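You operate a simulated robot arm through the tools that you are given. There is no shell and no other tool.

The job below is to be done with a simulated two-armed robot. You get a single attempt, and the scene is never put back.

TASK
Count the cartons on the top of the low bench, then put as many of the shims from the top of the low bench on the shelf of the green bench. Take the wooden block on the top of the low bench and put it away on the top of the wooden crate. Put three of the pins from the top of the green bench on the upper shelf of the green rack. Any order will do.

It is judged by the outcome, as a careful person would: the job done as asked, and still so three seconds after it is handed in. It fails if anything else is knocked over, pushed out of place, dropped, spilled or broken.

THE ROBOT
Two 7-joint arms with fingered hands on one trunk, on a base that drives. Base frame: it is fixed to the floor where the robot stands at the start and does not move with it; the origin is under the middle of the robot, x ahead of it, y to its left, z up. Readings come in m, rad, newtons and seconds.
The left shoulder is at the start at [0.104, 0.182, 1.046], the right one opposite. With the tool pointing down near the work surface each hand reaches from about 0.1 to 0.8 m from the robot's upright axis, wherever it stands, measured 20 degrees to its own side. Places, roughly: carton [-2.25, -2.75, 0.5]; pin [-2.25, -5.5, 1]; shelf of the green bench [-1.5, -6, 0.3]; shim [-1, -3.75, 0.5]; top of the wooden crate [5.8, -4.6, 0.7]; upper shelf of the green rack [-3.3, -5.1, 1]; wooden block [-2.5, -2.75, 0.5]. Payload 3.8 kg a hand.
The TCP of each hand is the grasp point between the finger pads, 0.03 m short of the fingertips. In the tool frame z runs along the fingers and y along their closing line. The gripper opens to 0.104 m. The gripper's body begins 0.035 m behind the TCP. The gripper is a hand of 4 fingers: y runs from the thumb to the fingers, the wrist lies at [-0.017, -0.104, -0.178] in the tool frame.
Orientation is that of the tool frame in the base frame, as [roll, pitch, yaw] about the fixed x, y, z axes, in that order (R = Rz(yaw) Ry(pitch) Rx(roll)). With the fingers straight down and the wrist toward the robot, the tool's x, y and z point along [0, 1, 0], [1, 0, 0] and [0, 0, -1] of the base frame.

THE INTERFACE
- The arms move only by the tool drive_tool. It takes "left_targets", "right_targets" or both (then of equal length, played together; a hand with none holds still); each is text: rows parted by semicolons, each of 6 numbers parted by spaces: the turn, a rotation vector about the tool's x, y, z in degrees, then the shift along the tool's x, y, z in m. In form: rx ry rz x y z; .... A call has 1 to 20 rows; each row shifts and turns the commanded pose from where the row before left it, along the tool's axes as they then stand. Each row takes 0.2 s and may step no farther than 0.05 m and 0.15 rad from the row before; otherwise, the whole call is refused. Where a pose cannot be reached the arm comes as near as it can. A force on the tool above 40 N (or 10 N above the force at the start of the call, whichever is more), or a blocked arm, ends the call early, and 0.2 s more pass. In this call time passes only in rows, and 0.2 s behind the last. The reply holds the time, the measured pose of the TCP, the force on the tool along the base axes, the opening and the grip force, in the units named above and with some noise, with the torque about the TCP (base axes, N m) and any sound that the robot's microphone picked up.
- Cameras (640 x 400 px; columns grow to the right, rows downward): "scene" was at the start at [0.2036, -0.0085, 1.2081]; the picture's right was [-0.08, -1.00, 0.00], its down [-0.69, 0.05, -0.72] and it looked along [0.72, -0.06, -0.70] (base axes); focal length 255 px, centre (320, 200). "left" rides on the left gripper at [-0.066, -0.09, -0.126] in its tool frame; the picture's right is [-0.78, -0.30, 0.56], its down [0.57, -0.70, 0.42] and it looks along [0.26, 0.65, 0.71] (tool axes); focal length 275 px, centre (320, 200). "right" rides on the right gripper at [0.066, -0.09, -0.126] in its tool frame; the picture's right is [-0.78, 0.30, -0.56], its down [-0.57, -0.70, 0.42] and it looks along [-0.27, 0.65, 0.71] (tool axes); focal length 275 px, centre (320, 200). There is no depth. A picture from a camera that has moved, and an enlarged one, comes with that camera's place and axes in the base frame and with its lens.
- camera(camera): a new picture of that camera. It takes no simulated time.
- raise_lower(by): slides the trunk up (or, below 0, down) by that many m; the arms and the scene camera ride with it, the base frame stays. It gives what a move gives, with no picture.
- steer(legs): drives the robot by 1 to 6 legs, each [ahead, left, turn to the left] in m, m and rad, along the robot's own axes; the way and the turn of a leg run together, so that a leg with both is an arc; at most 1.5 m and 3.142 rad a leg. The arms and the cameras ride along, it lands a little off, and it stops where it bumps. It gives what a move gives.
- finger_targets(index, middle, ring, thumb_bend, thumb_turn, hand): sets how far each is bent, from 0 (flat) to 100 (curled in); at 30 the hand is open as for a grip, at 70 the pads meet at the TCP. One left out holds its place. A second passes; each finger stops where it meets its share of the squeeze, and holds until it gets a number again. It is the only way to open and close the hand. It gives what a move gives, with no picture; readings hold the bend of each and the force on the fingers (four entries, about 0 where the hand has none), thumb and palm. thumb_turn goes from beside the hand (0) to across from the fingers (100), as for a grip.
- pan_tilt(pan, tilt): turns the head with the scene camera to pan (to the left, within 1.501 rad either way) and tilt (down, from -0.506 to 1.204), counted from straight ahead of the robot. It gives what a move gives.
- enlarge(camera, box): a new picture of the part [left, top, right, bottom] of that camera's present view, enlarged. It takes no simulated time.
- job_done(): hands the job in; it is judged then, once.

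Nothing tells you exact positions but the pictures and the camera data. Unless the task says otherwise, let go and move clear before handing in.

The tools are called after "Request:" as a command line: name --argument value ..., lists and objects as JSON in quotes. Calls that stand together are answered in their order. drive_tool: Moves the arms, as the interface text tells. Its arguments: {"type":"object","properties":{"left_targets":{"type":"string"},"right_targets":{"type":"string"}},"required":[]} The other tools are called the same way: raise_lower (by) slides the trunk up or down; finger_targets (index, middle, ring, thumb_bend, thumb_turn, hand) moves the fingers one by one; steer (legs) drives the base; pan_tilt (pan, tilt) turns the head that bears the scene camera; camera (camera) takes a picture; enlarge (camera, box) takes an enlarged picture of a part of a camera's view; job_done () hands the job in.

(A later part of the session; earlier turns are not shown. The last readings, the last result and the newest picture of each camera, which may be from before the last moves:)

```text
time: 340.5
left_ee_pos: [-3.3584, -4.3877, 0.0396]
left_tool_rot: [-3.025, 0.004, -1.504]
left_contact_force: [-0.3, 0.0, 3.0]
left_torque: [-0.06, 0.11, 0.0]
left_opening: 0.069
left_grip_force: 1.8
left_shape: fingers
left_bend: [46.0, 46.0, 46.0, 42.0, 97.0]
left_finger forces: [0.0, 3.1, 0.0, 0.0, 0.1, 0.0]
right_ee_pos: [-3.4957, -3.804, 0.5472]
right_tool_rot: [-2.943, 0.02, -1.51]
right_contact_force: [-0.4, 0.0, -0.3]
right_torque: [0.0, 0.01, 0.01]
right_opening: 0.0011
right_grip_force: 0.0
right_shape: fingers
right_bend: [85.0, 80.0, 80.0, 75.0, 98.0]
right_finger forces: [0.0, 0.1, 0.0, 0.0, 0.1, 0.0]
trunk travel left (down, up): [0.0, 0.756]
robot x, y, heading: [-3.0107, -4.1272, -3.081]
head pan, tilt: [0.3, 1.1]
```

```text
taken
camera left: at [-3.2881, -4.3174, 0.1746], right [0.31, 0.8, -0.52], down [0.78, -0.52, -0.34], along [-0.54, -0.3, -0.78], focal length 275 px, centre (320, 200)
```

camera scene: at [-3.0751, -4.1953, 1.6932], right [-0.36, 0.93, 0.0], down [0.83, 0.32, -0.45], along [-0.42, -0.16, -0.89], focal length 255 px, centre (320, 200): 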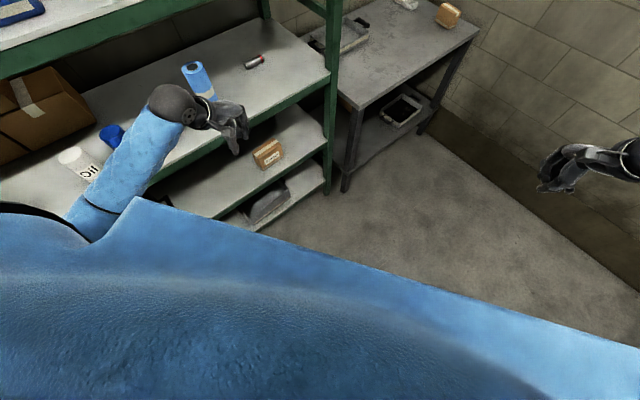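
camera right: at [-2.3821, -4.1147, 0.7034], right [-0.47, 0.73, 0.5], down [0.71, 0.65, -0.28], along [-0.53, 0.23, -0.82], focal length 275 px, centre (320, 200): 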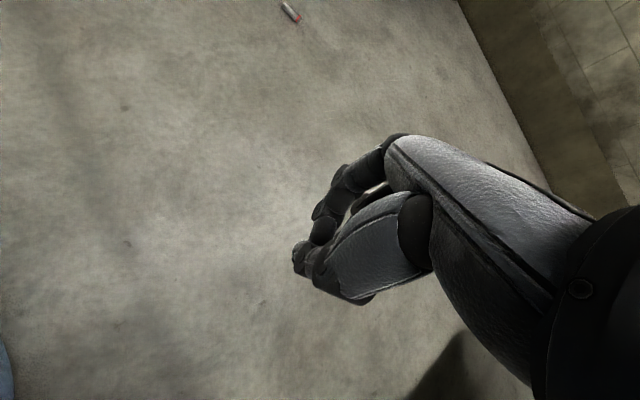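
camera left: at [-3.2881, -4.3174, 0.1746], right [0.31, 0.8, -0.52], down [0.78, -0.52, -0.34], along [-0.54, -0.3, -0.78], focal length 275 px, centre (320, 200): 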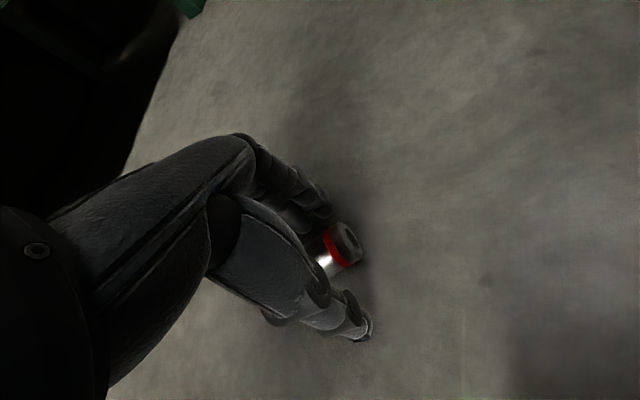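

Request:
finger_targets --hand "left" --index 52 --middle 52 --ring 52 --thumb_bend 46

Request:
drive_tool --left_targets "0 0 0 0 0 0.003"

Request:
finger_targets --hand "left" --index 80 --middle 80 --ring 80 --thumb_bend 80

Request:
camera --camera "left"

```text
time: 341.5
left_ee_pos: [-3.3572, -4.3894, 0.039]
left_tool_rot: [-3.024, 0.005, -1.505]
left_contact_force: [0.7, 0.4, 0.2]
left_torque: [0.02, -0.02, -0.02]
left_opening: 0.0568
left_grip_force: 0.2
left_shape: fingers
left_bend: [52.0, 52.0, 52.0, 46.0, 97.0]
left_finger forces: [0.0, 0.1, 0.0, 0.0, 0.1, 0.1]
right_ee_pos: [-3.4967, -3.8043, 0.5466]
right_tool_rot: [-2.942, 0.021, -1.51]
right_contact_force: [1.1, 0.3, -0.6]
right_torque: [0.0, 0.0, 0.03]
right_opening: 0.0009
right_grip_force: 0.0
right_shape: fingers
right_bend: [85.0, 80.0, 80.0, 75.0, 98.0]
right_finger forces: [0.0, 0.0, 0.0, 0.0, 0.0, 0.0]
trunk travel left (down, up): [0.0, 0.756]
robot x, y, heading: [-3.0107, -4.1252, -3.077]
head pan, tilt: [0.3, 1.1]
```

```text
time: 341.9
left_ee_pos: [-3.36, -4.3876, 0.037]
left_tool_rot: [-3.032, 0.005, -1.505]
left_contact_force: [-1.7, -1.0, 13.1]
left_torque: [-0.1, 0.37, 0.02]
left_opening: 0.0564
left_grip_force: 6.8
left_shape: fingers
left_bend: [52.0, 52.0, 52.0, 46.0, 97.0]
left_finger forces: [4.9, 8.6, 0.1, 0.0, 0.0, 0.0]
right_ee_pos: [-3.4966, -3.8039, 0.5483]
right_tool_rot: [-2.945, 0.02, -1.511]
right_contact_force: [-0.5, 0.3, 0.1]
right_torque: [0.03, -0.02, 0.04]
right_opening: 0.0012
right_grip_force: 0.0
right_shape: fingers
right_bend: [85.0, 80.0, 80.0, 75.0, 98.0]
right_finger forces: [0.0, 0.1, 0.0, 0.1, 0.1, 0.0]
trunk travel left (down, up): [0.0, 0.756]
robot x, y, heading: [-3.0096, -4.1251, -3.078]
head pan, tilt: [0.3, 1.1]
```

```text
time: 342.9
left_ee_pos: [-3.357, -4.3869, 0.0359]
left_tool_rot: [-3.025, 0.005, -1.503]
left_contact_force: [0.0, -0.7, -2.9]
left_torque: [0.02, 0.04, -0.01]
left_opening: 0.0235
left_grip_force: 20.8
left_shape: fingers
left_bend: [75.0, 75.0, 80.0, 57.0, 94.0]
left_finger forces: [12.2, 8.9, 0.0, 0.1, 20.8, 0.0]
right_ee_pos: [-3.4956, -3.8037, 0.5457]
right_tool_rot: [-2.942, 0.021, -1.511]
right_contact_force: [0.8, -0.2, 0.3]
right_torque: [0.05, -0.03, -0.03]
right_opening: 0.0009
right_grip_force: 0.0
right_shape: fingers
right_bend: [85.0, 80.0, 80.0, 75.0, 98.0]
right_finger forces: [0.1, 0.0, 0.0, 0.1, 0.0, 0.0]
trunk travel left (down, up): [0.0, 0.756]
robot x, y, heading: [-3.0127, -4.1236, -3.081]
head pan, tilt: [0.3, 1.1]
```

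```text
taken
camera left: at [-3.2872, -4.3167, 0.1715], right [0.31, 0.8, -0.51], down [0.78, -0.52, -0.34], along [-0.54, -0.3, -0.79], focal length 275 px, centre (320, 200)
```

left: 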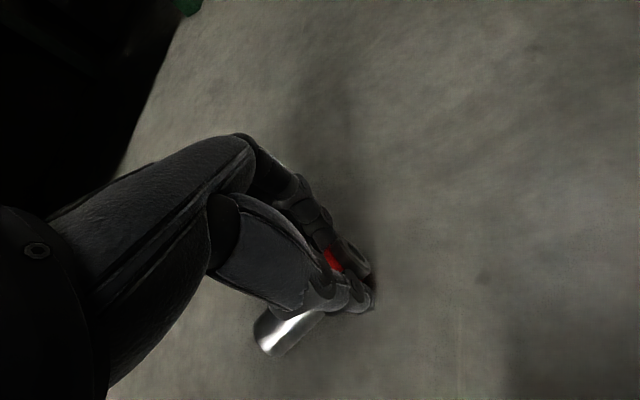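

Pin 2 is firmly gripped (about 21 N). I raise the trunk and re-bend the elbow as before.

Request:
raise_lower --by 0.06

Request:
raise_lower --by 0.4

Request:
drive_tool --left_targets "0 0 0 0.01 -0.03 0.02; 0 0 0 0.01 -0.03 0.02; 0 0 0 0.01 -0.03 0.01; 0 0 0 0 -0.01 -0.02; 0 0 0 0 0.01 -0.03; 0 0 0 0 0.02 -0.03"

Request:
camera --camera "scene"

Request:
camera --camera "left"

```text
time: 343.9
left_ee_pos: [-3.3819, -4.3884, 0.1082]
left_tool_rot: [-3.076, 0.006, -1.503]
left_contact_force: [0.3, 0.5, -2.5]
left_torque: [0.05, 0.05, -0.01]
left_opening: 0.0234
left_grip_force: 20.7
left_shape: fingers
left_bend: [76.0, 75.0, 80.0, 57.0, 94.0]
left_finger forces: [12.1, 8.9, 0.0, 0.1, 20.9, 0.0]
right_ee_pos: [-3.4967, -3.8042, 0.6062]
right_tool_rot: [-2.942, 0.018, -1.512]
right_contact_force: [0.0, 0.6, -0.7]
right_torque: [-0.01, 0.02, 0.03]
right_opening: 0.001
right_grip_force: 0.1
right_shape: fingers
right_bend: [85.0, 80.0, 80.0, 75.0, 98.0]
right_finger forces: [0.1, 0.1, 0.0, 0.0, 0.0, 0.0]
trunk travel left (down, up): [-0.06, 0.696]
robot x, y, heading: [-3.0081, -4.1251, -3.087]
head pan, tilt: [0.3, 1.1]
```

```text
time: 347.7
left_ee_pos: [-3.5137, -4.3969, 0.6413]
left_tool_rot: [2.855, 0.007, -1.507]
left_contact_force: [0.4, 0.3, -2.9]
left_torque: [0.04, 0.09, 0.01]
left_opening: 0.0239
left_grip_force: 20.8
left_shape: fingers
left_bend: [76.0, 75.0, 80.0, 57.0, 94.0]
left_finger forces: [12.1, 8.5, 0.0, 0.1, 21.2, 0.0]
right_ee_pos: [-3.4972, -3.8042, 1.0073]
right_tool_rot: [-2.943, 0.022, -1.511]
right_contact_force: [0.4, 0.2, -0.2]
right_torque: [-0.01, -0.04, -0.01]
right_opening: 0.0011
right_grip_force: 0.1
right_shape: fingers
right_bend: [85.0, 80.0, 80.0, 75.0, 98.0]
right_finger forces: [0.0, 0.0, 0.1, 0.1, 0.0, 0.0]
trunk travel left (down, up): [-0.46, 0.296]
robot x, y, heading: [-3.0131, -4.125, -3.075]
head pan, tilt: [0.3, 1.1]
```

```text
time: 349.1
left_ee_pos: [-3.4248, -4.4123, 0.6818]
left_tool_rot: [2.857, 0.006, -1.507]
left_contact_force: [-0.7, 1.6, -3.0]
left_torque: [0.03, 0.03, 0.01]
left_opening: 0.0238
left_grip_force: 20.5
left_shape: fingers
left_bend: [76.0, 76.0, 80.0, 57.0, 94.0]
left_finger forces: [11.9, 8.6, 0.0, 0.0, 20.7, 0.0]
left hand out of reach, approached as far as the arm can: row 1, 2, 3
right_ee_pos: [-3.4952, -3.8043, 1.007]
right_tool_rot: [-2.942, 0.019, -1.51]
right_contact_force: [0.1, -0.4, -0.3]
right_torque: [0.03, 0.0, 0.0]
right_opening: 0.0008
right_grip_force: 0.0
right_shape: fingers
right_bend: [85.0, 80.0, 80.0, 75.0, 98.0]
right_finger forces: [0.0, 0.1, 0.0, 0.0, 0.1, 0.1]
trunk travel left (down, up): [-0.46, 0.296]
robot x, y, heading: [-3.0116, -4.126, -3.082]
head pan, tilt: [0.3, 1.1]
```

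```text
taken
camera scene: at [-3.0949, -4.1517, 1.4486], right [-0.36, 0.93, 0.0], down [0.83, 0.32, -0.45], along [-0.42, -0.16, -0.89], focal length 255 px, centre (320, 200)
```

scene: 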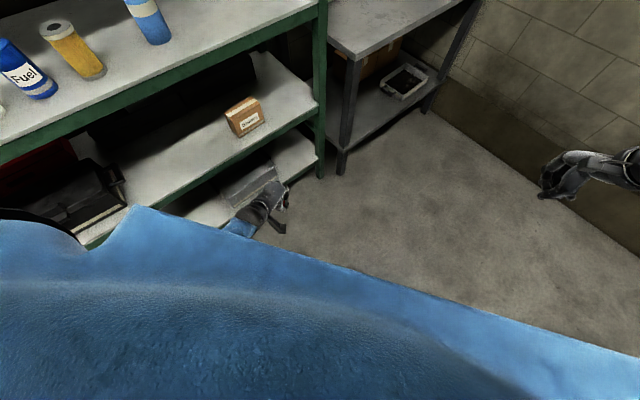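

```text
taken
camera left: at [-3.3072, -4.3372, 0.779], right [0.08, 0.79, -0.61], down [0.59, -0.53, -0.61], along [-0.8, -0.31, -0.5], focal length 275 px, centre (320, 200)
```

left: 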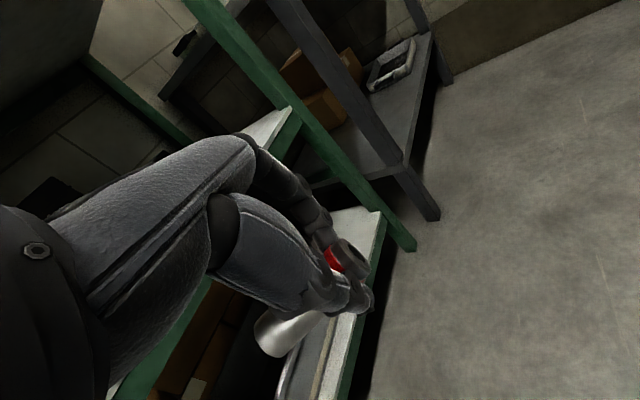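

Request:
drive_tool --left_targets "5.5 0 0 -0.01 0.025 -0.02; 5.5 0 0 -0.01 0.025 -0.03; 5 0 0 -0.01 0.025 -0.03; 0 0 0 0 0.01 -0.04; 0 0 0 0 0 -0.04"

Request:
raise_lower --by 0.25

Request:
camera --camera "scene"

```text
time: 350.3
left_ee_pos: [-3.4951, -4.3843, 0.8579]
left_tool_rot: [3.136, 0.008, -1.506]
left_contact_force: [0.2, -0.6, -2.2]
left_torque: [0.03, 0.06, 0.01]
left_opening: 0.0235
left_grip_force: 20.7
left_shape: fingers
left_bend: [76.0, 76.0, 80.0, 57.0, 94.0]
left_finger forces: [12.0, 8.8, 0.0, 0.1, 20.2, 0.0]
right_ee_pos: [-3.4964, -3.8051, 1.0077]
right_tool_rot: [-2.943, 0.018, -1.512]
right_contact_force: [-0.4, -0.5, -0.2]
right_torque: [0.01, -0.02, 0.0]
right_opening: 0.001
right_grip_force: 0.1
right_shape: fingers
right_bend: [85.0, 80.0, 80.0, 75.0, 98.0]
right_finger forces: [0.0, 0.1, 0.0, 0.0, 0.0, 0.1]
trunk travel left (down, up): [-0.46, 0.296]
robot x, y, heading: [-3.0123, -4.1266, -3.081]
head pan, tilt: [0.3, 1.1]
```

```text
time: 352.9
left_ee_pos: [-3.4946, -4.3864, 1.1049]
left_tool_rot: [3.132, 0.006, -1.506]
left_contact_force: [0.3, 0.1, -2.2]
left_torque: [0.05, 0.02, 0.04]
left_opening: 0.0237
left_grip_force: 21.0
left_shape: fingers
left_bend: [76.0, 76.0, 80.0, 57.0, 94.0]
left_finger forces: [12.0, 8.7, 0.0, 0.0, 20.1, 0.0]
right_ee_pos: [-3.4954, -3.805, 1.257]
right_tool_rot: [-2.943, 0.02, -1.511]
right_contact_force: [-0.7, -0.1, 0.0]
right_torque: [-0.02, -0.02, 0.01]
right_opening: 0.0009
right_grip_force: 0.1
right_shape: fingers
right_bend: [85.0, 80.0, 80.0, 75.0, 98.0]
right_finger forces: [0.1, 0.0, 0.0, 0.0, 0.0, 0.1]
trunk travel left (down, up): [-0.71, 0.046]
robot x, y, heading: [-3.0118, -4.1232, -3.082]
head pan, tilt: [0.3, 1.1]
```

```text
taken
camera scene: at [-3.0781, -4.1508, 1.699], right [-0.36, 0.93, 0.0], down [0.83, 0.32, -0.45], along [-0.42, -0.16, -0.89], focal length 255 px, centre (320, 200)
```

scene: 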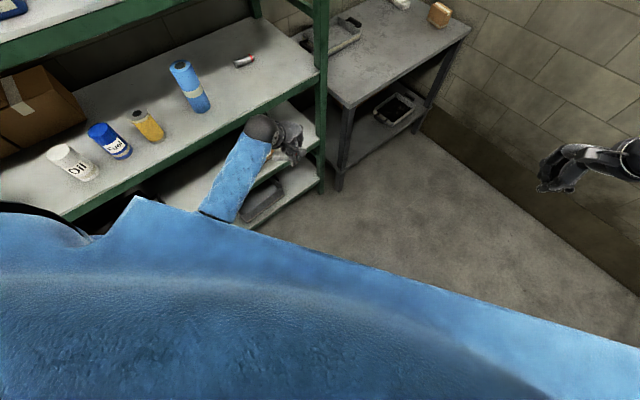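

Pin 2 is up and pin 1 still lies on the shelf. I turn to face the rack and roll the hand about the axis that brings this pin exactly vertical.

Request:
steer --legs '[[0, 0, 1.0]]'

Request:
drive_tool --left_targets "-1.7 -8 0 0 0 0; -1.7 -8 0 0 0 0; -1.7 -8 0 0 0 0; -1.7 -8 0 0 0 0; -1.7 -8 0 0 0 0; -1.7 -8 0 0 0 0; -1.7 -8 0 0 0 0; -1.7 -8 0 0 0 0; -1.7 -8 0 0 0 0; -1.7 -8 0 0 0 0; -1.7 -8 0 0 0 0"

Request:
pan_tilt --pan 0 --tilt 0.75

Request:
camera --camera "scene"

Request:
camera --camera "left"

```text
time: 355.8
left_ee_pos: [-3.0521, -4.6724, 1.1058]
left_tool_rot: [3.134, 0.008, -0.506]
left_contact_force: [-0.9, 0.4, -3.4]
left_torque: [-0.01, 0.05, -0.01]
left_opening: 0.0233
left_grip_force: 19.7
left_shape: fingers
left_bend: [76.0, 76.0, 80.0, 57.0, 94.0]
left_finger forces: [11.7, 8.3, 0.1, 0.0, 19.4, 0.0]
right_ee_pos: [-3.5431, -4.3594, 1.2574]
right_tool_rot: [-2.942, 0.02, -0.511]
right_contact_force: [0.5, 0.3, -0.5]
right_torque: [0.0, 0.0, -0.02]
right_opening: 0.0008
right_grip_force: 0.1
right_shape: fingers
right_bend: [85.0, 80.0, 80.0, 75.0, 98.0]
right_finger forces: [0.1, 0.0, 0.0, 0.1, 0.0, 0.0]
trunk travel left (down, up): [-0.71, 0.046]
robot x, y, heading: [-3.011, -4.1278, -2.078]
head pan, tilt: [0.3, 1.1]
```

```text
time: 358.2
left_ee_pos: [-3.0542, -4.6719, 1.1071]
left_tool_rot: [1.516, 1.352, -1.922]
left_contact_force: [-0.1, -0.6, -2.9]
left_torque: [-0.08, -0.01, 0.0]
left_opening: 0.0235
left_grip_force: 20.3
left_shape: fingers
left_bend: [76.0, 76.0, 80.0, 57.0, 94.0]
left_finger forces: [10.7, 9.6, 0.0, 0.0, 20.6, 0.0]
right_ee_pos: [-3.545, -4.36, 1.256]
right_tool_rot: [-2.942, 0.022, -0.511]
right_contact_force: [-0.4, 0.0, -0.2]
right_torque: [0.01, -0.01, 0.02]
right_opening: 0.0011
right_grip_force: 0.0
right_shape: fingers
right_bend: [85.0, 80.0, 80.0, 75.0, 98.0]
right_finger forces: [0.0, 0.0, 0.1, 0.0, 0.1, 0.0]
trunk travel left (down, up): [-0.71, 0.046]
robot x, y, heading: [-3.014, -4.1209, -2.082]
head pan, tilt: [0.3, 1.1]
```

```text
time: 359.1
left_ee_pos: [-3.0533, -4.6707, 1.1069]
left_tool_rot: [1.542, 1.355, -1.897]
left_contact_force: [-0.4, 0.4, -2.0]
left_torque: [-0.06, -0.01, -0.02]
left_opening: 0.0232
left_grip_force: 19.7
left_shape: fingers
left_bend: [76.0, 76.0, 80.0, 57.0, 94.0]
left_finger forces: [10.6, 9.6, 0.0, 0.0, 20.6, 0.1]
right_ee_pos: [-3.5447, -4.3579, 1.2564]
right_tool_rot: [-2.943, 0.022, -0.511]
right_contact_force: [-0.7, 0.0, -0.7]
right_torque: [-0.01, 0.0, -0.01]
right_opening: 0.001
right_grip_force: 0.0
right_shape: fingers
right_bend: [85.0, 80.0, 80.0, 75.0, 98.0]
right_finger forces: [0.1, 0.0, 0.0, 0.0, 0.0, 0.0]
trunk travel left (down, up): [-0.71, 0.046]
robot x, y, heading: [-3.0078, -4.1278, -2.082]
head pan, tilt: [0.0, 0.75]
```

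```text
taken
camera scene: at [-3.0536, -4.2091, 1.7248], right [-0.87, 0.49, 0.0], down [0.33, 0.6, -0.73], along [-0.36, -0.64, -0.68], focal length 255 px, centre (320, 200)
```

scene: 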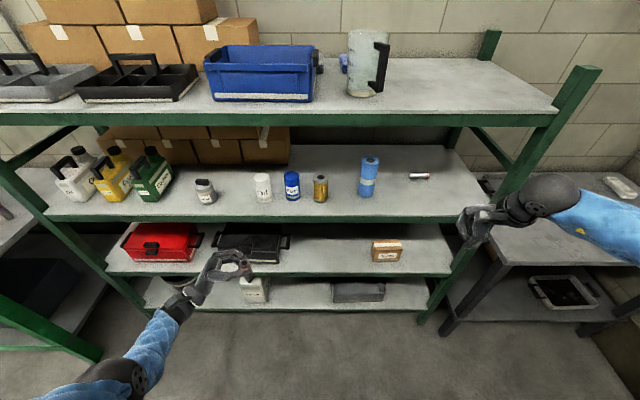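

```text
taken
camera left: at [-2.9031, -4.6109, 1.1508], right [-0.39, 0.6, 0.7], down [-0.25, 0.66, -0.71], along [-0.89, -0.45, -0.11], focal length 275 px, centre (320, 200)
```

left: 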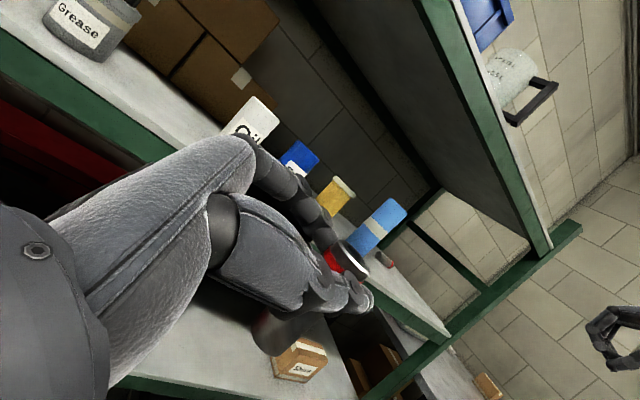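

Request:
enlarge --camera "scene" --box '[190, 230, 290, 310]'

Request:
enlarge --camera "scene" --box '[240, 140, 480, 260]'

```text
5.00 times, centred on (240, 270) of scene
camera zoom: at [-3.0536, -4.2091, 1.7248], right [-0.87, 0.49, 0.0], down [0.33, 0.6, -0.73], along [-0.36, -0.64, -0.68], focal length 1274 px, centre (720, -150)
```

zoom: 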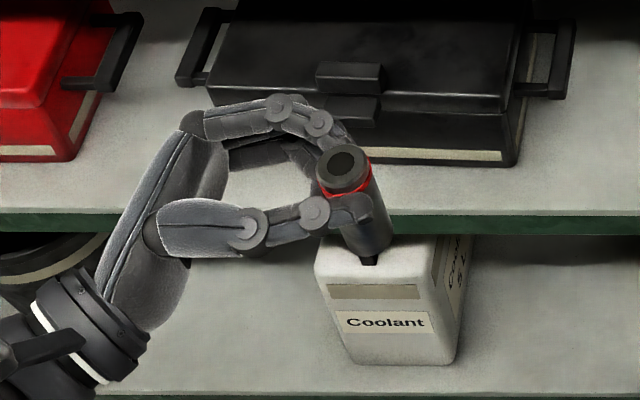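

```text
2.67 times, centred on (360, 200) of scene
camera zoom: at [-3.0536, -4.2091, 1.7248], right [-0.87, 0.49, 0.0], down [0.33, 0.6, -0.73], along [-0.36, -0.64, -0.68], focal length 680 px, centre (213, 200)
```

zoom: 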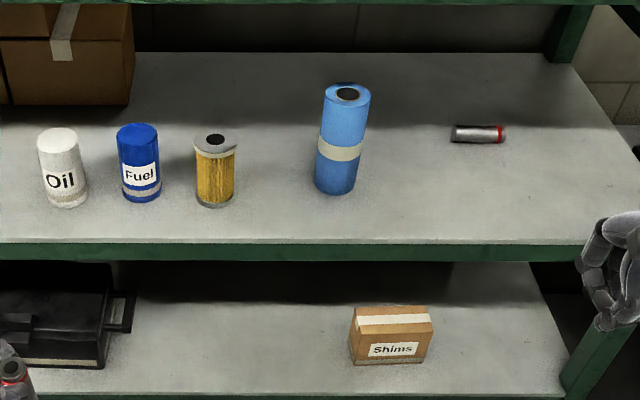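

The pin now hangs vertically. I raise it, slide right and drive in over the free shelf area.

Request:
raise_lower --by 0.045

Request:
steer --legs '[[0, -0.54, 0], [0.27, 0, 0]]'

Request:
camera --camera "scene"

Request:
enlarge --camera "scene" --box '[180, 150, 340, 270]'

Request:
camera --camera "left"

```text
time: 359.9
left_ee_pos: [-3.0535, -4.6731, 1.1498]
left_tool_rot: [1.542, 1.355, -1.897]
left_contact_force: [0.8, -1.0, -3.6]
left_torque: [-0.06, -0.02, 0.01]
left_opening: 0.0236
left_grip_force: 20.7
left_shape: fingers
left_bend: [76.0, 76.0, 80.0, 57.0, 94.0]
left_finger forces: [11.1, 9.6, 0.1, 0.0, 20.6, 0.2]
right_ee_pos: [-3.5443, -4.3606, 1.3005]
right_tool_rot: [-2.942, 0.021, -0.511]
right_contact_force: [-0.5, 0.5, 0.3]
right_torque: [0.01, 0.0, 0.02]
right_opening: 0.0012
right_grip_force: 0.0
right_shape: fingers
right_bend: [85.0, 80.0, 80.0, 75.0, 98.0]
right_finger forces: [0.0, 0.0, 0.1, 0.0, 0.0, 0.0]
trunk travel left (down, up): [-0.755, 0.001]
robot x, y, heading: [-3.0114, -4.1267, -2.078]
head pan, tilt: [0.0, 0.75]
```

```text
time: 364.6
left_ee_pos: [-3.6588, -4.6422, 1.1498]
left_tool_rot: [1.526, 1.354, -1.917]
left_contact_force: [0.3, 0.7, -1.9]
left_torque: [-0.07, -0.01, 0.01]
left_opening: 0.0236
left_grip_force: 20.7
left_shape: fingers
left_bend: [76.0, 76.0, 80.0, 57.0, 94.0]
left_finger forces: [11.0, 9.7, 0.1, 0.1, 20.6, 0.0]
right_ee_pos: [-4.1478, -4.3272, 1.3024]
right_tool_rot: [-2.944, 0.02, -0.518]
right_contact_force: [0.6, 1.2, -0.3]
right_torque: [-0.04, -0.04, 0.04]
right_opening: 0.001
right_grip_force: 0.0
right_shape: fingers
right_bend: [85.0, 80.0, 80.0, 75.0, 98.0]
right_finger forces: [0.0, 0.0, 0.0, 0.0, 0.1, 0.1]
trunk travel left (down, up): [-0.755, 0.001]
robot x, y, heading: [-3.6174, -4.0975, -2.09]
head pan, tilt: [0.0, 0.75]
```

```text
taken
camera scene: at [-3.6566, -4.1787, 1.7698], right [-0.87, 0.49, 0.0], down [0.33, 0.59, -0.73], along [-0.36, -0.64, -0.68], focal length 255 px, centre (320, 200)
```

scene: 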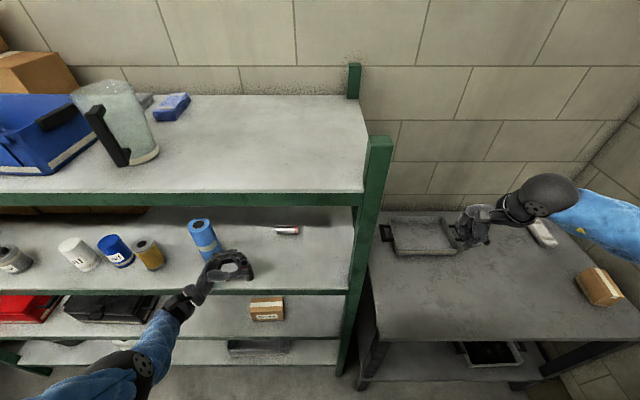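

```text
3.33 times, centred on (260, 210) of scene
camera zoom: at [-3.6566, -4.1787, 1.7698], right [-0.87, 0.49, 0.0], down [0.33, 0.59, -0.73], along [-0.36, -0.64, -0.68], focal length 850 px, centre (520, 167)
```

zoom: 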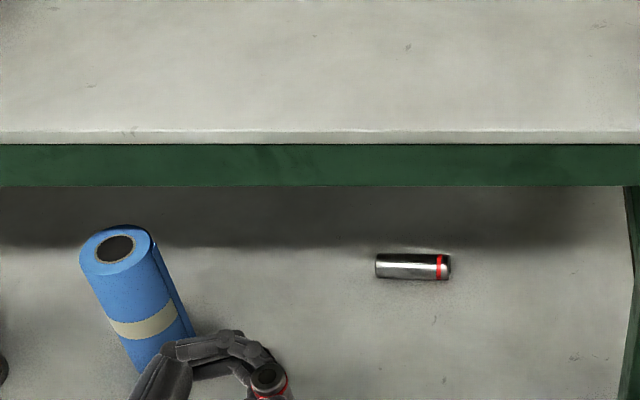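

```text
taken
camera left: at [-3.5086, -4.5824, 1.1951], right [-0.39, 0.6, 0.7], down [-0.24, 0.66, -0.71], along [-0.89, -0.45, -0.11], focal length 275 px, centre (320, 200)
```

left: 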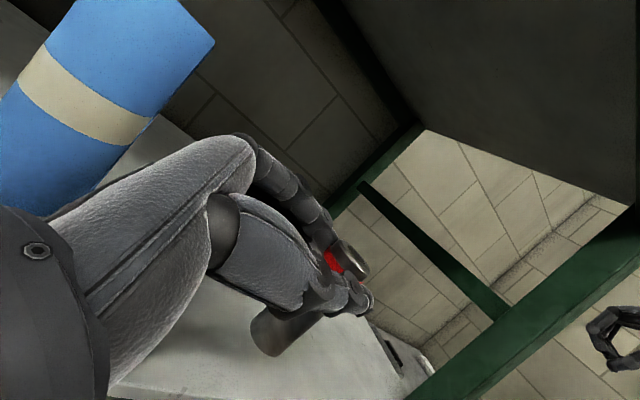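

The hand is clear of the roll by a few centimetres. I move 3 cm further in and 4 cm right, then lower gently.

Request:
steer --legs '[[0.032, -0.04, 0]]'

Request:
raise_lower --by -0.04

Request:
camera --camera "scene"

Request:
enlarge --camera "scene" --box '[170, 190, 330, 310]'

Request:
camera --camera "left"

```text
time: 365.5
left_ee_pos: [-3.7066, -4.649, 1.1508]
left_tool_rot: [1.526, 1.353, -1.917]
left_contact_force: [0.5, 0.0, -2.3]
left_torque: [-0.05, -0.03, -0.01]
left_opening: 0.0235
left_grip_force: 20.8
left_shape: fingers
left_bend: [76.0, 76.0, 80.0, 57.0, 94.0]
left_finger forces: [11.0, 9.6, 0.1, 0.0, 20.8, 0.1]
right_ee_pos: [-4.1959, -4.3333, 1.3047]
right_tool_rot: [-2.945, 0.022, -0.516]
right_contact_force: [0.1, 0.3, -0.3]
right_torque: [0.0, 0.01, 0.02]
right_opening: 0.0013
right_grip_force: 0.0
right_shape: fingers
right_bend: [85.0, 80.0, 80.0, 75.0, 98.0]
right_finger forces: [0.0, 0.0, 0.1, 0.1, 0.0, 0.0]
trunk travel left (down, up): [-0.755, 0.001]
robot x, y, heading: [-3.6672, -4.101, -2.086]
head pan, tilt: [0.0, 0.75]
```

```text
time: 366.3
left_ee_pos: [-3.7105, -4.6501, 1.1107]
left_tool_rot: [1.543, 1.354, -1.901]
left_contact_force: [0.7, 0.0, -2.0]
left_torque: [-0.05, -0.07, 0.02]
left_opening: 0.0235
left_grip_force: 20.9
left_shape: fingers
left_bend: [76.0, 76.0, 80.0, 57.0, 94.0]
left_finger forces: [10.9, 9.7, 0.1, 0.1, 20.5, 0.0]
right_ee_pos: [-4.2009, -4.3349, 1.2609]
right_tool_rot: [-2.942, 0.019, -0.515]
right_contact_force: [0.0, 0.1, 0.5]
right_torque: [0.0, -0.01, 0.02]
right_opening: 0.0011
right_grip_force: 0.1
right_shape: fingers
right_bend: [85.0, 80.0, 80.0, 75.0, 98.0]
right_finger forces: [0.0, 0.0, 0.0, 0.0, 0.0, 0.0]
trunk travel left (down, up): [-0.715, 0.041]
robot x, y, heading: [-3.6671, -4.1073, -2.083]
head pan, tilt: [0.0, 0.75]
```

```text
taken
camera scene: at [-3.7097, -4.1875, 1.7298], right [-0.87, 0.49, 0.0], down [0.34, 0.59, -0.73], along [-0.36, -0.64, -0.68], focal length 255 px, centre (320, 200)
```

scene: 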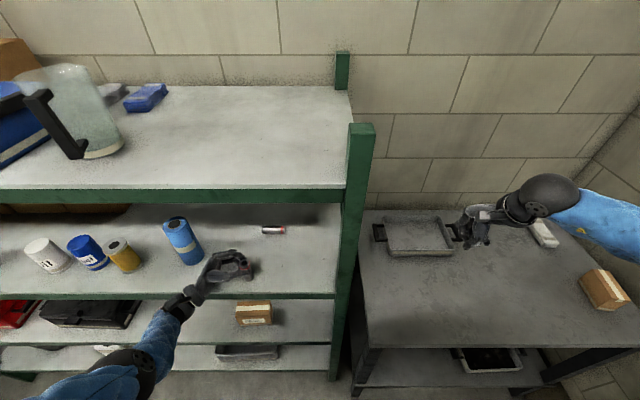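

```text
3.33 times, centred on (250, 250) of scene
camera zoom: at [-3.7097, -4.1875, 1.7298], right [-0.87, 0.49, 0.0], down [0.34, 0.59, -0.73], along [-0.36, -0.64, -0.68], focal length 850 px, centre (553, 33)
```

zoom: 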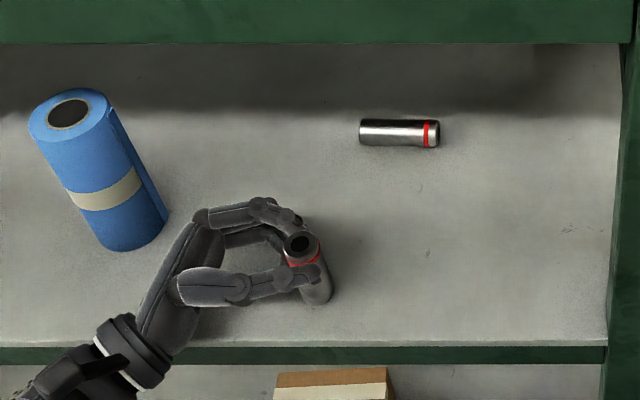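

```text
taken
camera left: at [-3.5608, -4.5904, 1.155], right [-0.39, 0.6, 0.7], down [-0.24, 0.66, -0.71], along [-0.89, -0.45, -0.11], focal length 275 px, centre (320, 200)
```

left: 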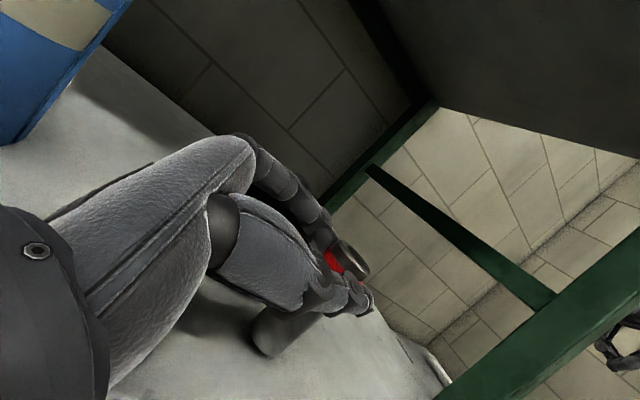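

Request:
raise_lower --by -0.008

Request:
raise_lower --by -0.004

```text
time: 366.9
left_ee_pos: [-3.7102, -4.651, 1.1039]
left_tool_rot: [1.537, 1.356, -1.904]
left_contact_force: [0.2, -1.1, 1.5]
left_torque: [0.03, 0.09, 0.02]
left_opening: 0.0234
left_grip_force: 20.1
left_shape: fingers
left_bend: [76.0, 76.0, 80.0, 57.0, 94.0]
left_finger forces: [11.9, 9.2, 0.1, 0.0, 19.8, 0.0]
right_ee_pos: [-4.199, -4.3346, 1.254]
right_tool_rot: [-2.945, 0.019, -0.516]
right_contact_force: [-0.4, 0.6, 0.5]
right_torque: [0.0, 0.02, 0.03]
right_opening: 0.0007
right_grip_force: 0.0
right_shape: fingers
right_bend: [85.0, 80.0, 80.0, 75.0, 98.0]
right_finger forces: [0.0, 0.0, 0.0, 0.0, 0.0, 0.1]
trunk travel left (down, up): [-0.707, 0.049]
robot x, y, heading: [-3.6623, -4.1016, -2.084]
head pan, tilt: [0.0, 0.75]
```

```text
time: 367.4
left_ee_pos: [-3.7108, -4.6501, 1.1004]
left_tool_rot: [1.523, 1.352, -1.918]
left_contact_force: [-0.5, -2.6, 16.1]
left_torque: [0.26, 0.24, 0.07]
left_opening: 0.0232
left_grip_force: 18.9
left_shape: fingers
left_bend: [76.0, 76.0, 80.0, 57.0, 93.0]
left_finger forces: [11.6, 9.4, 0.0, 0.1, 18.4, 0.0]
right_ee_pos: [-4.1979, -4.3333, 1.2503]
right_tool_rot: [-2.945, 0.019, -0.515]
right_contact_force: [-0.5, 0.5, -0.5]
right_torque: [0.06, -0.03, 0.03]
right_opening: 0.0012
right_grip_force: 0.1
right_shape: fingers
right_bend: [85.0, 80.0, 80.0, 75.0, 98.0]
right_finger forces: [0.0, 0.0, 0.0, 0.0, 0.1, 0.1]
trunk travel left (down, up): [-0.703, 0.053]
robot x, y, heading: [-3.6679, -4.1079, -2.084]
head pan, tilt: [0.0, 0.75]
```

Contact is firm; I relieve it slightly and open in a small symmetric step.

Request:
raise_lower --by 0.002

Request:
finger_targets --hand "left" --index 70 --middle 70 --ring 72 --thumb_bend 51

Request:
enlarge --camera "scene" --box '[170, 190, 330, 310]'

```text
time: 367.9
left_ee_pos: [-3.7096, -4.6501, 1.1003]
left_tool_rot: [1.545, 1.353, -1.896]
left_contact_force: [0.5, -3.0, 13.3]
left_torque: [0.18, 0.2, 0.06]
left_opening: 0.0234
left_grip_force: 20.1
left_shape: fingers
left_bend: [76.0, 76.0, 80.0, 57.0, 93.0]
left_finger forces: [12.1, 9.8, 0.1, 0.0, 17.9, 0.0]
right_ee_pos: [-4.1994, -4.3347, 1.2524]
right_tool_rot: [-2.943, 0.017, -0.516]
right_contact_force: [0.2, 0.0, 0.2]
right_torque: [0.03, 0.0, 0.02]
right_opening: 0.001
right_grip_force: 0.1
right_shape: fingers
right_bend: [85.0, 80.0, 80.0, 75.0, 98.0]
right_finger forces: [0.0, 0.0, 0.0, 0.0, 0.0, 0.1]
trunk travel left (down, up): [-0.705, 0.051]
robot x, y, heading: [-3.6674, -4.1042, -2.084]
head pan, tilt: [0.0, 0.75]
```

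```text
time: 368.9
left_ee_pos: [-3.7109, -4.6515, 1.0998]
left_tool_rot: [1.54, 1.356, -1.905]
left_contact_force: [0.1, 0.4, -1.5]
left_torque: [0.0, -0.02, 0.01]
left_opening: 0.0292
left_grip_force: 1.0
left_shape: fingers
left_bend: [70.0, 70.0, 72.0, 50.0, 97.0]
left_finger forces: [0.8, 0.0, 0.0, 0.0, 1.0, 0.0]
right_ee_pos: [-4.1983, -4.3335, 1.2524]
right_tool_rot: [-2.941, 0.019, -0.515]
right_contact_force: [0.7, 0.0, 0.2]
right_torque: [0.02, 0.0, 0.01]
right_opening: 0.001
right_grip_force: 0.1
right_shape: fingers
right_bend: [85.0, 80.0, 80.0, 75.0, 98.0]
right_finger forces: [0.1, 0.0, 0.0, 0.0, 0.0, 0.0]
trunk travel left (down, up): [-0.705, 0.051]
robot x, y, heading: [-3.6611, -4.102, -2.087]
head pan, tilt: [0.0, 0.75]
```

```text
3.33 times, centred on (250, 250) of scene
camera zoom: at [-3.7085, -4.1874, 1.7198], right [-0.87, 0.49, 0.0], down [0.34, 0.59, -0.73], along [-0.36, -0.64, -0.68], focal length 850 px, centre (553, 33)
```

zoom: 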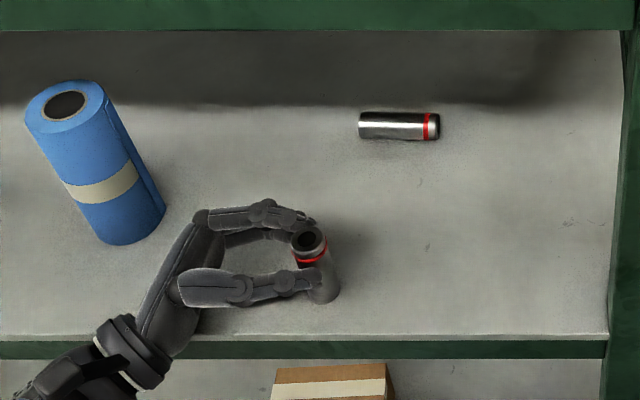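

The pin stands upright between the barely touching fingertips. I open further.

Request:
finger_targets --hand "left" --index 62 --middle 62 --ring 62 --thumb_bend 43

Request:
enlarge --camera "scene" --box '[170, 190, 330, 310]'

```text
time: 369.9
left_ee_pos: [-3.7099, -4.651, 1.0997]
left_tool_rot: [1.54, 1.354, -1.904]
left_contact_force: [-0.8, 0.1, 0.0]
left_torque: [-0.01, -0.02, 0.02]
left_opening: 0.0469
left_grip_force: 0.0
left_shape: fingers
left_bend: [62.0, 62.0, 62.0, 43.0, 97.0]
left_finger forces: [0.1, 0.1, 0.0, 0.0, 0.0, 0.0]
right_ee_pos: [-4.1994, -4.3346, 1.2519]
right_tool_rot: [-2.941, 0.019, -0.516]
right_contact_force: [0.3, -0.2, -0.2]
right_torque: [-0.02, 0.0, 0.01]
right_opening: 0.0009
right_grip_force: 0.2
right_shape: fingers
right_bend: [85.0, 80.0, 80.0, 75.0, 98.0]
right_finger forces: [0.1, 0.1, 0.0, 0.1, 0.0, 0.0]
trunk travel left (down, up): [-0.705, 0.051]
robot x, y, heading: [-3.6666, -4.1012, -2.086]
head pan, tilt: [0.0, 0.75]
```

```text
3.33 times, centred on (250, 250) of scene
camera zoom: at [-3.7085, -4.1875, 1.7198], right [-0.87, 0.49, 0.0], down [0.34, 0.59, -0.73], along [-0.36, -0.64, -0.68], focal length 850 px, centre (553, 33)
```

zoom: 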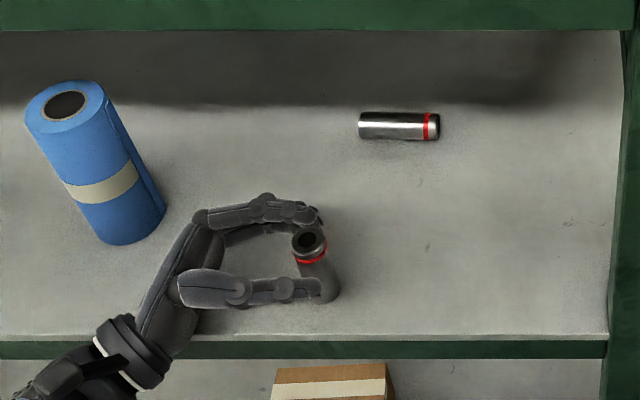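

It stands on its own. I open wider and lift the hand straight up off the pin.

Request:
finger_targets --hand "left" --index 48 --middle 48 --ring 48 --thumb_bend 34

Request:
raise_lower --by 0.05

Request:
enlarge --camera "scene" --box '[170, 190, 330, 310]'

Request:
camera --camera "left"

```text
time: 370.9
left_ee_pos: [-3.7094, -4.6504, 1.1002]
left_tool_rot: [1.542, 1.353, -1.901]
left_contact_force: [-0.3, -0.5, -0.2]
left_torque: [-0.02, 0.0, 0.0]
left_opening: 0.0763
left_grip_force: 0.1
left_shape: fingers
left_bend: [48.0, 48.0, 48.0, 34.0, 97.0]
left_finger forces: [0.1, 0.0, 0.0, 0.1, 0.0, 0.0]
right_ee_pos: [-4.1997, -4.3349, 1.2512]
right_tool_rot: [-2.943, 0.018, -0.516]
right_contact_force: [0.2, 0.3, -0.4]
right_torque: [-0.03, -0.03, -0.02]
right_opening: 0.0009
right_grip_force: 0.1
right_shape: fingers
right_bend: [85.0, 80.0, 80.0, 75.0, 98.0]
right_finger forces: [0.0, 0.1, 0.0, 0.0, 0.1, 0.0]
trunk travel left (down, up): [-0.705, 0.051]
robot x, y, heading: [-3.6612, -4.1025, -2.093]
head pan, tilt: [0.0, 0.75]
```

```text
time: 371.9
left_ee_pos: [-3.7104, -4.6511, 1.1505]
left_tool_rot: [1.539, 1.356, -1.906]
left_contact_force: [-1.5, -0.8, 0.0]
left_torque: [-0.01, 0.0, -0.03]
left_opening: 0.0763
left_grip_force: 0.1
left_shape: fingers
left_bend: [48.0, 48.0, 48.0, 34.0, 97.0]
left_finger forces: [0.1, 0.1, 0.0, 0.1, 0.0, 0.1]
right_ee_pos: [-4.1998, -4.3344, 1.3006]
right_tool_rot: [-2.942, 0.019, -0.516]
right_contact_force: [-0.6, -0.7, -0.2]
right_torque: [0.01, -0.01, 0.01]
right_opening: 0.001
right_grip_force: 0.0
right_shape: fingers
right_bend: [85.0, 80.0, 80.0, 75.0, 98.0]
right_finger forces: [0.0, 0.0, 0.1, 0.0, 0.1, 0.0]
trunk travel left (down, up): [-0.755, 0.001]
robot x, y, heading: [-3.6666, -4.1086, -2.085]
head pan, tilt: [0.0, 0.75]
```

```text
3.33 times, centred on (250, 250) of scene
camera zoom: at [-3.7083, -4.187, 1.7697], right [-0.87, 0.49, 0.0], down [0.34, 0.59, -0.73], along [-0.36, -0.64, -0.68], focal length 850 px, centre (553, 33)
```

zoom: 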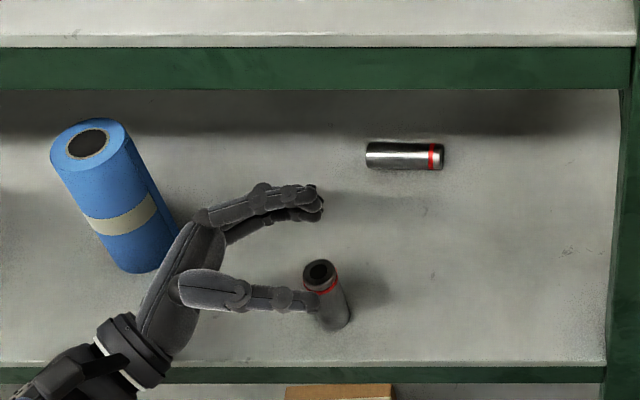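

```text
taken
camera left: at [-3.5598, -4.5903, 1.1947], right [-0.39, 0.6, 0.7], down [-0.24, 0.67, -0.71], along [-0.89, -0.45, -0.12], focal length 275 px, centre (320, 200)
```

left: 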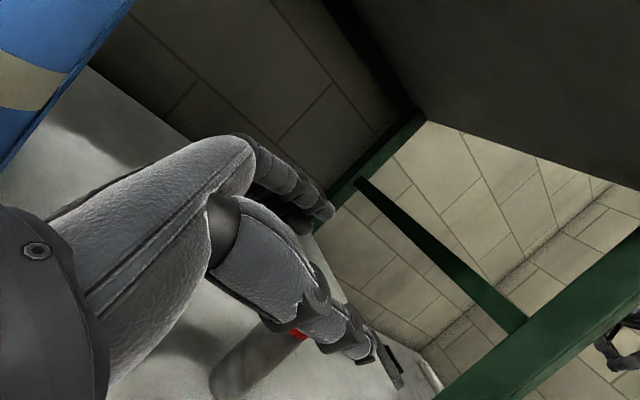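

Pin 2 stands upright on the shelf. I raise the hand a little more and back the robot away.

Request:
drive_tool --left_targets "0 0 0 -0.02 0.0043 0; 0 0 0 -0.02 0.0043 0"

Request:
steer --legs '[[-0.4, 0, 0]]'

Request:
camera --camera "scene"

Request:
enlarge --camera "scene" --box '[150, 130, 390, 260]'

```text
time: 372.5
left_ee_pos: [-3.7089, -4.6505, 1.1921]
left_tool_rot: [1.542, 1.354, -1.9]
left_contact_force: [0.3, 0.0, -1.0]
left_torque: [-0.01, 0.01, 0.01]
left_opening: 0.0764
left_grip_force: 0.1
left_shape: fingers
left_bend: [48.0, 48.0, 48.0, 34.0, 97.0]
left_finger forces: [0.1, 0.1, 0.0, 0.0, 0.1, 0.1]
right_ee_pos: [-4.1987, -4.3341, 1.3019]
right_tool_rot: [-2.943, 0.019, -0.518]
right_contact_force: [0.9, 0.2, 0.3]
right_torque: [-0.02, 0.01, 0.0]
right_opening: 0.001
right_grip_force: 0.0
right_shape: fingers
right_bend: [85.0, 80.0, 80.0, 75.0, 98.0]
right_finger forces: [0.0, 0.0, 0.0, 0.0, 0.0, 0.0]
trunk travel left (down, up): [-0.755, 0.001]
robot x, y, heading: [-3.6631, -4.1026, -2.085]
head pan, tilt: [0.0, 0.75]
```

```text
time: 375.0
left_ee_pos: [-3.5118, -4.3015, 1.1914]
left_tool_rot: [1.54, 1.358, -1.901]
left_contact_force: [-0.6, -0.5, -0.4]
left_torque: [0.0, 0.02, -0.01]
left_opening: 0.0763
left_grip_force: 0.1
left_shape: fingers
left_bend: [48.0, 48.0, 48.0, 34.0, 97.0]
left_finger forces: [0.0, 0.0, 0.0, 0.0, 0.0, 0.0]
right_ee_pos: [-4.0031, -3.9879, 1.3027]
right_tool_rot: [-2.943, 0.019, -0.513]
right_contact_force: [0.2, -0.7, 0.0]
right_torque: [-0.02, 0.01, 0.02]
right_opening: 0.0015
right_grip_force: 0.0
right_shape: fingers
right_bend: [85.0, 80.0, 80.0, 75.0, 98.0]
right_finger forces: [0.0, 0.1, 0.0, 0.1, 0.0, 0.0]
trunk travel left (down, up): [-0.755, 0.001]
robot x, y, heading: [-3.4702, -3.7558, -2.082]
head pan, tilt: [0.0, 0.75]
```

```text
taken
camera scene: at [-3.512, -3.8389, 1.7697], right [-0.87, 0.49, 0.0], down [0.33, 0.6, -0.73], along [-0.36, -0.64, -0.68], focal length 255 px, centre (320, 200)
```

scene: 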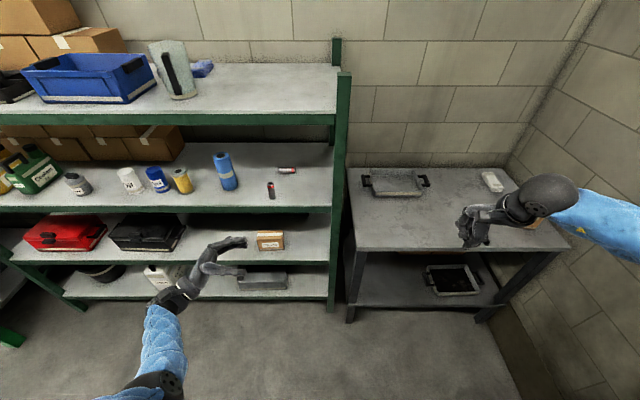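

```text
2.67 times, centred on (270, 195) of scene
camera zoom: at [-3.512, -3.8389, 1.7697], right [-0.87, 0.49, 0.0], down [0.33, 0.6, -0.73], along [-0.36, -0.64, -0.68], focal length 680 px, centre (453, 213)
```

zoom: 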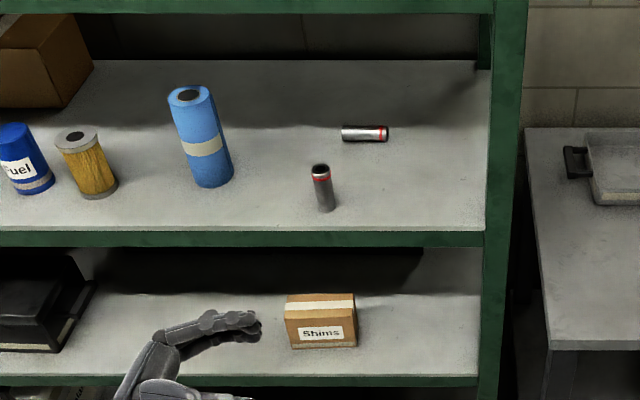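

Two pins are on the upper shelf (one standing, one lying, both settled). I restore the left hand to fingers-down and slide along the corridor to the green bench for the third pin.

Request:
drive_tool --left_targets "1.7 8 0 0 0 0; 1.7 8 0 0 0 0; 1.7 8 0 0 0 0; 1.7 8 0 0 0 0; 1.7 8 0 0 0 0; 1.7 8 0 0 0 0; 1.7 8 0 0 0 0; 1.7 8 0 0 0 0; 1.7 8 0 0 0 0; 1.7 8 0 0 0 0; 1.7 8 0 0 0 0"

Request:
raise_lower --by -0.2

Request:
steer --legs '[[0, 1.2, 0], [0, 1.18, 0]]'

Request:
camera --camera "scene"

```text
time: 377.4
left_ee_pos: [-3.5118, -4.3017, 1.1923]
left_tool_rot: [3.135, 0.005, -0.508]
left_contact_force: [0.2, -0.3, -1.1]
left_torque: [0.01, -0.02, 0.03]
left_opening: 0.0762
left_grip_force: 0.1
left_shape: fingers
left_bend: [48.0, 48.0, 48.0, 34.0, 97.0]
left_finger forces: [0.0, 0.0, 0.0, 0.0, 0.0, 0.0]
right_ee_pos: [-4.0033, -3.9875, 1.3018]
right_tool_rot: [-2.943, 0.018, -0.513]
right_contact_force: [-0.6, -0.1, 0.1]
right_torque: [0.01, -0.02, 0.0]
right_opening: 0.0012
right_grip_force: 0.1
right_shape: fingers
right_bend: [85.0, 80.0, 80.0, 75.0, 98.0]
right_finger forces: [0.0, 0.0, 0.0, 0.0, 0.0, 0.0]
trunk travel left (down, up): [-0.755, 0.001]
robot x, y, heading: [-3.4697, -3.7541, -2.083]
head pan, tilt: [0.0, 0.75]
```

```text
time: 379.5
left_ee_pos: [-3.5105, -4.3018, 0.9923]
left_tool_rot: [3.134, 0.009, -0.509]
left_contact_force: [0.3, 0.3, -0.2]
left_torque: [0.02, 0.0, 0.03]
left_opening: 0.0762
left_grip_force: 0.0
left_shape: fingers
left_bend: [48.0, 48.0, 48.0, 34.0, 97.0]
left_finger forces: [0.0, 0.0, 0.1, 0.1, 0.0, 0.0]
right_ee_pos: [-4.0021, -3.9868, 1.1021]
right_tool_rot: [-2.943, 0.019, -0.514]
right_contact_force: [0.6, -0.4, -1.1]
right_torque: [-0.02, -0.03, 0.03]
right_opening: 0.0011
right_grip_force: 0.0
right_shape: fingers
right_bend: [85.0, 80.0, 80.0, 75.0, 98.0]
right_finger forces: [0.0, 0.0, 0.1, 0.0, 0.1, 0.0]
trunk travel left (down, up): [-0.555, 0.201]
robot x, y, heading: [-3.4691, -3.7561, -2.08]
head pan, tilt: [0.0, 0.75]
```

```text
time: 391.2
left_ee_pos: [-1.4129, -5.458, 0.9901]
left_tool_rot: [3.133, 0.007, -0.5]
left_contact_force: [0.1, -0.5, -0.6]
left_torque: [0.0, -0.01, 0.01]
left_opening: 0.0762
left_grip_force: 0.1
left_shape: fingers
left_bend: [48.0, 48.0, 48.0, 34.0, 97.0]
left_finger forces: [0.0, 0.0, 0.0, 0.1, 0.1, 0.0]
right_ee_pos: [-1.9078, -5.1496, 1.1011]
right_tool_rot: [-2.943, 0.023, -0.504]
right_contact_force: [0.5, 0.3, 0.7]
right_torque: [0.03, -0.01, 0.0]
right_opening: 0.001
right_grip_force: 0.0
right_shape: fingers
right_bend: [85.0, 80.0, 80.0, 75.0, 98.0]
right_finger forces: [0.0, 0.0, 0.0, 0.1, 0.0, 0.0]
trunk travel left (down, up): [-0.555, 0.201]
robot x, y, heading: [-1.3809, -4.9077, -2.072]
head pan, tilt: [0.0, 0.75]
```

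```text
taken
camera scene: at [-1.4219, -5.0006, 1.5697], right [-0.88, 0.48, 0.0], down [0.33, 0.6, -0.73], along [-0.35, -0.64, -0.68], focal length 255 px, centre (320, 200)
```

scene: 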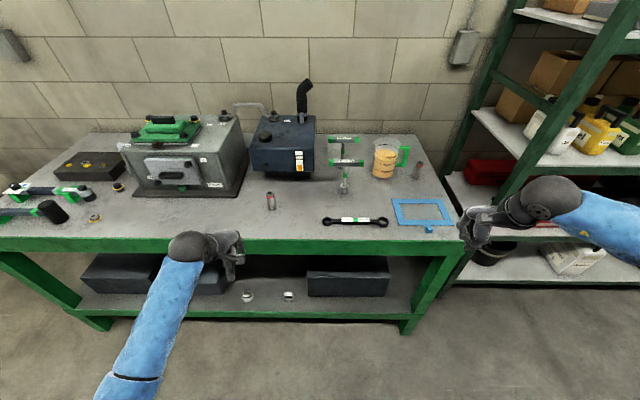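

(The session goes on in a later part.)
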